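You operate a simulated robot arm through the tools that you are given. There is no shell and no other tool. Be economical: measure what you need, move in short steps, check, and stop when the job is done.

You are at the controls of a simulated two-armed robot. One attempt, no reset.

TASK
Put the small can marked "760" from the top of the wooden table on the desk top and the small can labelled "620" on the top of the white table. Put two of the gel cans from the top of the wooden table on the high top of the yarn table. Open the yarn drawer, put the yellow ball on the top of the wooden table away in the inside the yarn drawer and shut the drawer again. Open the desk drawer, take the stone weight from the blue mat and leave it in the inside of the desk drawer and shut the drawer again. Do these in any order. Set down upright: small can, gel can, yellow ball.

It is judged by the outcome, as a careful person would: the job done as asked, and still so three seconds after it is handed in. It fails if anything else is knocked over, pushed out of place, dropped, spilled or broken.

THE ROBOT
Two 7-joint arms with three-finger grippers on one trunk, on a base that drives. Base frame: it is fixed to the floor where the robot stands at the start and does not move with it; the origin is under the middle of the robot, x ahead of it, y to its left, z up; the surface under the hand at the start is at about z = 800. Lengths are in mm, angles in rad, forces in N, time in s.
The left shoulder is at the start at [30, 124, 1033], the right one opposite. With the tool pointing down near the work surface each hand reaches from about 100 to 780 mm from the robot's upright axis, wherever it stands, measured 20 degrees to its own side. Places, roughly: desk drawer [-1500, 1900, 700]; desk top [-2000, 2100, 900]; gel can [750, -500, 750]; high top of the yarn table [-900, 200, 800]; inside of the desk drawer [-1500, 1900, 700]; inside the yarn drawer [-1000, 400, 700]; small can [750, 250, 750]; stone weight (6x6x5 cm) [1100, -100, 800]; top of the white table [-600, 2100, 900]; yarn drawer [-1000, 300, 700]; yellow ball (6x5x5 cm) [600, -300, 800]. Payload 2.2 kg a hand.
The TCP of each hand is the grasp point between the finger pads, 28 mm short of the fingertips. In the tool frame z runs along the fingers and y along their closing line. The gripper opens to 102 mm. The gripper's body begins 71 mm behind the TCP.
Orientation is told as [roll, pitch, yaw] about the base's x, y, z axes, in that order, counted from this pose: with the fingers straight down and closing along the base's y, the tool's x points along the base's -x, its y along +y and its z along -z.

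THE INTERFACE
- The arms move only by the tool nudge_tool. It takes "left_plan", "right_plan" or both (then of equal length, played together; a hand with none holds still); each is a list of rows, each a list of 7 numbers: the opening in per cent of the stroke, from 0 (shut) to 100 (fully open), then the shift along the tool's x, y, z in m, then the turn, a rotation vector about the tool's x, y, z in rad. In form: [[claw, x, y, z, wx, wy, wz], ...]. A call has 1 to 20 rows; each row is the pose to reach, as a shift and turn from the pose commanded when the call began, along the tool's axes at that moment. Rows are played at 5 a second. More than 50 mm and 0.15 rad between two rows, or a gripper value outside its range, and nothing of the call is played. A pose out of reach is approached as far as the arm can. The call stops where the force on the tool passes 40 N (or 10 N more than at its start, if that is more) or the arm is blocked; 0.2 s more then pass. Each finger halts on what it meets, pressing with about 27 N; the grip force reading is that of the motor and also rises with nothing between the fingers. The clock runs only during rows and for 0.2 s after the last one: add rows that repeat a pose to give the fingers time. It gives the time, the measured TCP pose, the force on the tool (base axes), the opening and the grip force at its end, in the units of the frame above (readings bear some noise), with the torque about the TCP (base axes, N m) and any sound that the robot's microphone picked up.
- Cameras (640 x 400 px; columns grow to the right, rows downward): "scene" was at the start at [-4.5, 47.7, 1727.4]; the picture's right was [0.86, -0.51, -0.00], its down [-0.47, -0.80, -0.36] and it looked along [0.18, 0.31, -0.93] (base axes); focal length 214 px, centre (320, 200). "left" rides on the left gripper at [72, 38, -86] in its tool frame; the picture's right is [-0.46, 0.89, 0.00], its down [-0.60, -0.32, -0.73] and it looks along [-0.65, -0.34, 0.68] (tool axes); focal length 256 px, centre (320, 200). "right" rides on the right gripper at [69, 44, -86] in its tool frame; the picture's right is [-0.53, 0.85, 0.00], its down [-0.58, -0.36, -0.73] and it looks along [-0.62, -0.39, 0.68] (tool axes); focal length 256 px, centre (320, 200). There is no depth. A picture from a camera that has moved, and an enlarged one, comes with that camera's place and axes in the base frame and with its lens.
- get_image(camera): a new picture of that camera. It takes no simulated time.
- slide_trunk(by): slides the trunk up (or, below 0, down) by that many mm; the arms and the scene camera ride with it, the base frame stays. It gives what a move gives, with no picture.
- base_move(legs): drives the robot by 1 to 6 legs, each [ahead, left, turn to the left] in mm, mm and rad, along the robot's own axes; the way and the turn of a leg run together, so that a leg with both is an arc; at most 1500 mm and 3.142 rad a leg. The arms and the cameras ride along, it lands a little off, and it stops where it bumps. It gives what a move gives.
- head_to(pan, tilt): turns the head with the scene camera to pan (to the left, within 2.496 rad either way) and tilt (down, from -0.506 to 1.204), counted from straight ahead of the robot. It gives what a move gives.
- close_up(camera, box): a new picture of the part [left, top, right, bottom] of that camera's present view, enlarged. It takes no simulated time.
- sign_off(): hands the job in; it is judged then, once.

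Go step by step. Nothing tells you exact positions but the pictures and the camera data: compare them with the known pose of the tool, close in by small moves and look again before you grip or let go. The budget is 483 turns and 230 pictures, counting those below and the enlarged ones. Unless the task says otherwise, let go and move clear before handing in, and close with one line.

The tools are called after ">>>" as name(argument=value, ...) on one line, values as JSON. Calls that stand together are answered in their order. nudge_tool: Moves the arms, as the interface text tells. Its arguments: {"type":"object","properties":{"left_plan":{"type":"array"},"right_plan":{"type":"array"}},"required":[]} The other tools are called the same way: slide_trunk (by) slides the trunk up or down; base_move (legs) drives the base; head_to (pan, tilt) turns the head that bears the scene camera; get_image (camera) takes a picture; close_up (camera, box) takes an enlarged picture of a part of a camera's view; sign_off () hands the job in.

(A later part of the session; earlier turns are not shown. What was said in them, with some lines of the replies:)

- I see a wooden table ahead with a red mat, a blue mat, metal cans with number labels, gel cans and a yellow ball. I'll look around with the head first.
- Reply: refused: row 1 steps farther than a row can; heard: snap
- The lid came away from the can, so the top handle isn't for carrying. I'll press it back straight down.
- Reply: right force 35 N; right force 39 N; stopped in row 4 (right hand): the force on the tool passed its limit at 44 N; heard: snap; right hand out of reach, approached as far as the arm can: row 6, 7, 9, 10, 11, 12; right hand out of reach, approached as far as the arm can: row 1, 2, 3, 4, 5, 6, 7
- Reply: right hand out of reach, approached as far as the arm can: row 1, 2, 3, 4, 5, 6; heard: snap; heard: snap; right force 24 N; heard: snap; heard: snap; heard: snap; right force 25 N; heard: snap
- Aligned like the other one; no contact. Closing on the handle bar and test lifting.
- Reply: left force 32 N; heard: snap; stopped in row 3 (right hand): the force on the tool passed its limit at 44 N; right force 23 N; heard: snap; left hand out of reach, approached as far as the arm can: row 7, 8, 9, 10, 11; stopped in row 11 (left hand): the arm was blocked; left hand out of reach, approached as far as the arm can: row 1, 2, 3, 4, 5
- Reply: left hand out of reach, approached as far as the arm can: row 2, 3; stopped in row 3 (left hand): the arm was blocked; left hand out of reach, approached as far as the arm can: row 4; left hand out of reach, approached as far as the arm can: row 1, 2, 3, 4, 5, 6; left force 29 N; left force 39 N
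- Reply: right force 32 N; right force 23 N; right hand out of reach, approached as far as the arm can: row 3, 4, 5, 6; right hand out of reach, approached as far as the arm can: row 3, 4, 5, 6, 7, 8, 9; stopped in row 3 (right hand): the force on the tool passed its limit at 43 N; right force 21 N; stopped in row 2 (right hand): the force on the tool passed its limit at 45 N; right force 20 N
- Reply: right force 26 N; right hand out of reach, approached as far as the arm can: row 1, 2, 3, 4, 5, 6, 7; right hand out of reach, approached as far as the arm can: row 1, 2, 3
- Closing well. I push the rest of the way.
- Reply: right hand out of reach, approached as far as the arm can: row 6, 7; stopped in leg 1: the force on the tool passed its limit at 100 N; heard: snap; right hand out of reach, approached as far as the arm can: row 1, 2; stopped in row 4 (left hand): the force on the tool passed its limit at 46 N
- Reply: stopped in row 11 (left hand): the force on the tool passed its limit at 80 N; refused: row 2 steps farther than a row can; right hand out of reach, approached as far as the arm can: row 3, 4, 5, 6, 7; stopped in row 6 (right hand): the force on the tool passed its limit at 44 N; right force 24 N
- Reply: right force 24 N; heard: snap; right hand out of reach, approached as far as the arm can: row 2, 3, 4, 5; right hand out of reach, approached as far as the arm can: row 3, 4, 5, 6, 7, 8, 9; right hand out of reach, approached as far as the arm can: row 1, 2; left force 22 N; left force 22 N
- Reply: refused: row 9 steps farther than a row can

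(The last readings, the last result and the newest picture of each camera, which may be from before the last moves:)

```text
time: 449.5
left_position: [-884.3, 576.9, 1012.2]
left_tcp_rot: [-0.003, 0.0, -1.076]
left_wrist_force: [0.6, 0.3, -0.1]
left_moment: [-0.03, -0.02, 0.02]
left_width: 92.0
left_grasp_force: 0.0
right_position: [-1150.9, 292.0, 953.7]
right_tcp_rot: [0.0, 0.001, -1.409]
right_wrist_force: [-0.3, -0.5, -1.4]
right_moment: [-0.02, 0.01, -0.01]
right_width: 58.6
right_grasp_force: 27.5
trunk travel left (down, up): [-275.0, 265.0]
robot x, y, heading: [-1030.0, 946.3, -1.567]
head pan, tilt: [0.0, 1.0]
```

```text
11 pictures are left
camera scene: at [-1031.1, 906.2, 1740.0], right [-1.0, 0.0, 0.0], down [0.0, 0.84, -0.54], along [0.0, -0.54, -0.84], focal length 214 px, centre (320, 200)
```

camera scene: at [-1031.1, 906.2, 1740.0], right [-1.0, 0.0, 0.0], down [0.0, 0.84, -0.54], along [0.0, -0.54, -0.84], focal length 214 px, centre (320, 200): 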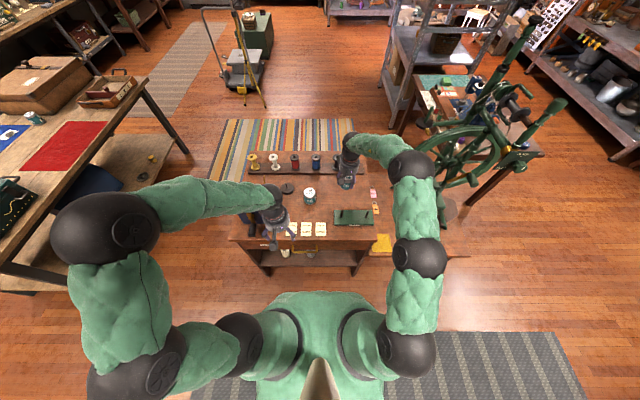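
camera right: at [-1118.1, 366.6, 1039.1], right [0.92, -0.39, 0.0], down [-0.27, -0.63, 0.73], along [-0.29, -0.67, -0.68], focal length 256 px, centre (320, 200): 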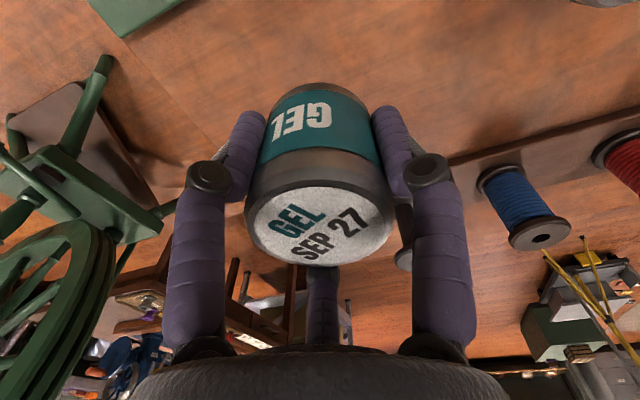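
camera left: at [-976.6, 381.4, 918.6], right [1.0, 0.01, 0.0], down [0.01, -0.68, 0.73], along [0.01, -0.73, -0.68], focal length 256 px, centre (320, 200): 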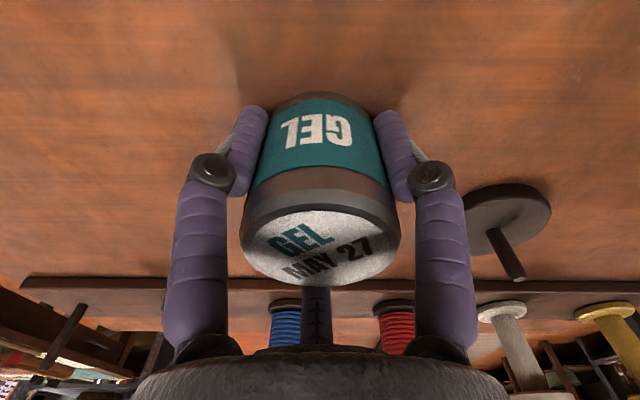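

>>> nudge_tool(right_plan=[[35, 0, 0, 0.035, 0, 0, 0], [35, 0, 0, 0.07, 0, 0, 0], [35, 0, 0, 0.095, 0, 0, 0], [35, 0, 0, 0.106, 0, 0, 0], [35, 0, 0, 0.106, 0, 0, 0]])

>>> nudge_tool(right_plan=[[35, 0, 0, 0.003, 0, 0, 0], [35, 0, 0, 0.006, 0, 0, 0], [35, 0, 0, 0.006, 0, 0, 0]])

```text
time: 450.7
left_position: [-883.2, 576.5, 1011.4]
left_tcp_rot: [0.0, 0.001, -1.077]
left_wrist_force: [-0.5, -0.4, 0.3]
left_moment: [0.0, -0.02, -0.04]
left_width: 92.0
left_grasp_force: 0.1
right_position: [-1150.6, 290.4, 846.2]
right_tcp_rot: [-0.002, 0.002, -1.408]
right_wrist_force: [0.3, 0.0, -2.0]
right_moment: [-0.03, -0.02, -0.01]
right_width: 58.7
right_grasp_force: 26.5
trunk travel left (down, up): [-275.0, 265.0]
robot x, y, heading: [-1031.2, 943.2, -1.568]
head pan, tilt: [0.0, 1.0]
```

```text
time: 451.5
left_position: [-885.1, 576.5, 1010.6]
left_tcp_rot: [-0.003, 0.001, -1.077]
left_wrist_force: [0.5, 0.3, 0.0]
left_moment: [-0.02, 0.02, 0.02]
left_width: 91.5
left_grasp_force: 0.0
right_position: [-1149.1, 290.0, 843.1]
right_tcp_rot: [-0.002, -0.001, -1.408]
right_wrist_force: [0.7, 1.3, 8.9]
right_moment: [0.27, -0.01, -0.02]
right_width: 58.8
right_grasp_force: 27.0
trunk travel left (down, up): [-275.0, 265.0]
robot x, y, heading: [-1030.4, 947.7, -1.565]
head pan, tilt: [0.0, 1.0]
```

Contact with the table top; releasing and lifting straight up.

>>> nudge_tool(right_plan=[[35, 0, 0, 0, 0, 0, 0], [55, 0, 0, 0, 0, 0, 0], [80, 0, 0, 0, 0, 0, 0], [90, 0, 0, 0, 0, 0, 0], [90, 0, 0, -0.03, 0, 0, 0], [90, 0, 0, -0.07, 0, 0, 0], [90, 0, 0, -0.11, 0, 0, 0], [90, 0.03, 0.02, -0.13, 0, 0, 0], [90, 0.065, 0.03, -0.14, 0, 0, 0], [90, 0.1, 0.04, -0.15, 0, 0, 0], [90, 0.14, 0.04, -0.15, 0, 0, 0], [90, 0.18, 0.04, -0.15, 0, 0, 0], [90, 0.22, 0.04, -0.15, 0, 0, 0], [90, 0.26, 0.04, -0.15, 0, 0, 0]])

>>> close_up(camera="scene", box=[220, 140, 400, 270])

```text
time: 454.5
left_position: [-885.4, 577.4, 1013.0]
left_tcp_rot: [-0.002, -0.003, -1.078]
left_wrist_force: [-0.5, 0.0, -0.5]
left_moment: [0.01, -0.01, 0.03]
left_width: 91.8
left_grasp_force: 0.1
right_position: [-1151.0, 553.7, 991.5]
right_tcp_rot: [-0.002, 0.002, -1.409]
right_wrist_force: [-0.2, 0.0, -0.3]
right_moment: [-0.04, 0.01, 0.01]
right_width: 91.7
right_grasp_force: 0.0
trunk travel left (down, up): [-275.0, 265.0]
robot x, y, heading: [-1028.9, 942.2, -1.566]
head pan, tilt: [0.0, 1.0]
```

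```text
3.08 times, centred on (310, 205) of scene
camera zoom: at [-1031.6, 906.7, 1740.0], right [-1.0, 0.0, 0.0], down [0.0, 0.84, -0.54], along [0.0, -0.54, -0.84], focal length 660 px, centre (351, 185)
```

zoom: 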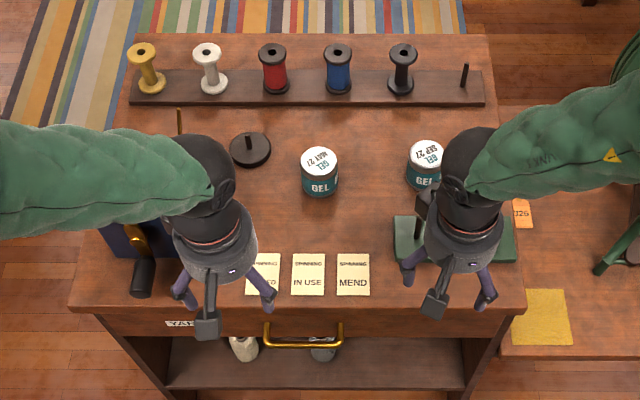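

>>> slide_trunk(by=150)

>>> base_move(legs=[[-150, 0, 0]])

>>> close_up(camera="scene", box=[230, 130, 410, 260])

>>> head_to(pan=2.49, tilt=0.6)

>>> get_image(camera="scene")

```text
time: 456.2
left_position: [-885.1, 576.6, 1161.5]
left_tcp_rot: [-0.002, 0.0, -1.078]
left_wrist_force: [-0.1, -0.1, -0.1]
left_moment: [0.03, 0.02, 0.0]
left_width: 91.8
left_grasp_force: 0.0
right_position: [-1151.6, 551.8, 1140.7]
right_tcp_rot: [-0.003, 0.001, -1.409]
right_wrist_force: [-0.2, 0.2, 0.8]
right_moment: [0.01, -0.01, -0.01]
right_width: 91.9
right_grasp_force: 0.1
trunk travel left (down, up): [-425.0, 115.0]
robot x, y, heading: [-1027.3, 945.8, -1.563]
head pan, tilt: [0.0, 1.0]
```

```text
time: 457.6
left_position: [-885.7, 725.7, 1161.3]
left_tcp_rot: [-0.001, -0.001, -1.078]
left_wrist_force: [0.3, -0.2, 0.8]
left_moment: [0.0, 0.01, -0.01]
left_width: 91.5
left_grasp_force: 0.1
right_position: [-1151.0, 701.4, 1140.3]
right_tcp_rot: [-0.002, 0.0, -1.406]
right_wrist_force: [-0.3, 0.5, 0.5]
right_moment: [0.02, 0.04, 0.02]
right_width: 91.7
right_grasp_force: 0.1
trunk travel left (down, up): [-425.0, 115.0]
robot x, y, heading: [-1029.9, 1096.1, -1.566]
head pan, tilt: [0.0, 1.0]
```

```text
3.08 times, centred on (320, 195) of scene
camera zoom: at [-1032.0, 1054.3, 1890.0], right [-1.0, 0.0, 0.0], down [0.0, 0.84, -0.54], along [0.0, -0.54, -0.84], focal length 660 px, centre (320, 215)
```

zoom: 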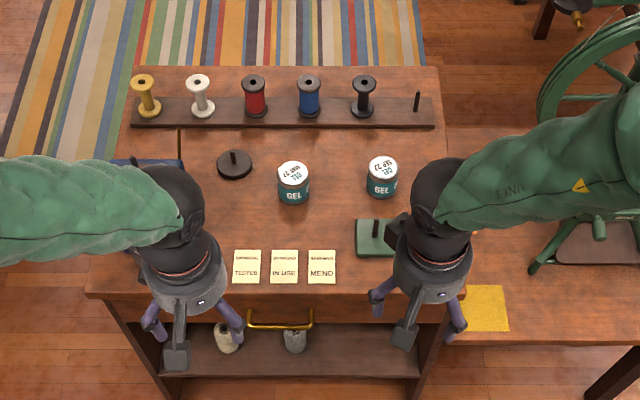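

```text
time: 459.9
left_position: [-884.9, 724.4, 1161.2]
left_tcp_rot: [-0.002, -0.001, -1.078]
left_wrist_force: [0.2, 0.8, 1.3]
left_moment: [0.0, -0.02, 0.03]
left_width: 91.7
left_grasp_force: 0.0
right_position: [-1151.6, 700.6, 1141.7]
right_tcp_rot: [-0.003, 0.0, -1.409]
right_wrist_force: [0.5, 0.9, -0.7]
right_moment: [-0.01, 0.01, 0.01]
right_width: 91.9
right_grasp_force: 0.0
trunk travel left (down, up): [-425.0, 115.0]
robot x, y, heading: [-1025.3, 1098.3, -1.568]
head pan, tilt: [2.491, 0.6]
```

```text
8 pictures are left
camera scene: at [-978.7, 1193.8, 1922.0], right [0.8, -0.6, 0.0], down [-0.34, -0.45, -0.83], along [0.5, 0.66, -0.56], focal length 214 px, centre (320, 200)
```

scene: 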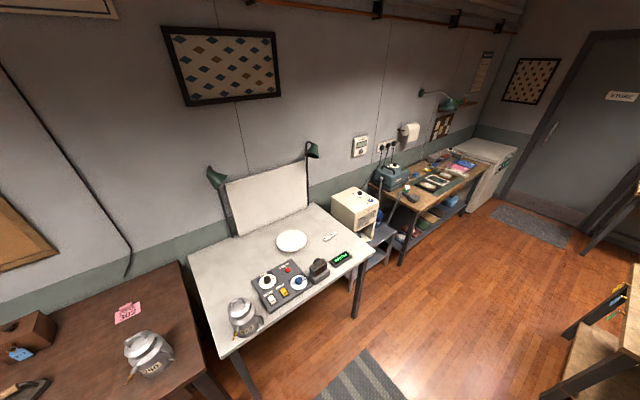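

>>> close_up(camera="scene", box=[110, 290, 290, 400])

>>> head_to(pan=-2.49, tilt=0.75)

>>> get_image(camera="scene")

```text
3.56 times, centred on (200, 345) of scene
camera zoom: at [-978.7, 1193.8, 1922.0], right [0.8, -0.6, 0.0], down [-0.34, -0.45, -0.83], along [0.5, 0.66, -0.56], focal length 763 px, centre (747, -316)
```

zoom: 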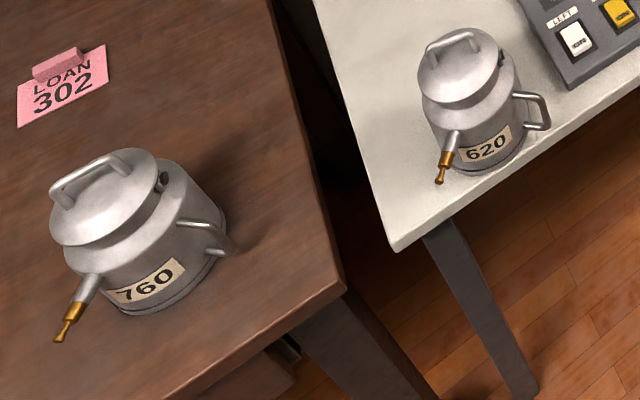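

```text
time: 463.8
left_position: [-884.8, 724.3, 1161.8]
left_tcp_rot: [-0.002, -0.001, -1.077]
left_wrist_force: [0.2, 0.5, 0.3]
left_moment: [0.01, 0.0, 0.01]
left_width: 91.9
left_grasp_force: 0.0
right_position: [-1152.2, 700.4, 1141.2]
right_tcp_rot: [-0.002, 0.001, -1.409]
right_wrist_force: [0.3, -0.3, -0.1]
right_moment: [0.01, -0.01, 0.04]
right_width: 91.8
right_grasp_force: 0.0
trunk travel left (down, up): [-425.0, 115.0]
robot x, y, heading: [-1027.3, 1099.0, -1.57]
head pan, tilt: [-2.491, 0.75]
```

```text
6 pictures are left
camera scene: at [-1082.6, 1189.2, 1909.1], right [0.79, 0.61, 0.0], down [0.41, -0.54, -0.73], along [-0.45, 0.58, -0.68], focal length 214 px, centre (320, 200)
```

scene: 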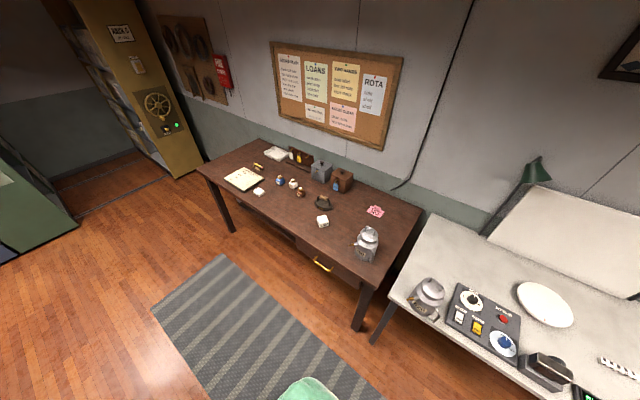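

Both cans, both gel cans and both shut drawers look right, and both hands are empty and clear, so I'm handing in.

>>> sign_off()

```text
The job is handed in.
```

I did all the tasks: can 760 is on the desk, can 620 on the white table and two gel cans on the high yarn top. The yellow ball is in the shut yarn drawer and the stone weight in the shut desk drawer. The cans' lids popped loose while I handled them and I pressed them back on. My arm also most likely brushed 620 during a turn, and it shifted about 10 mm.
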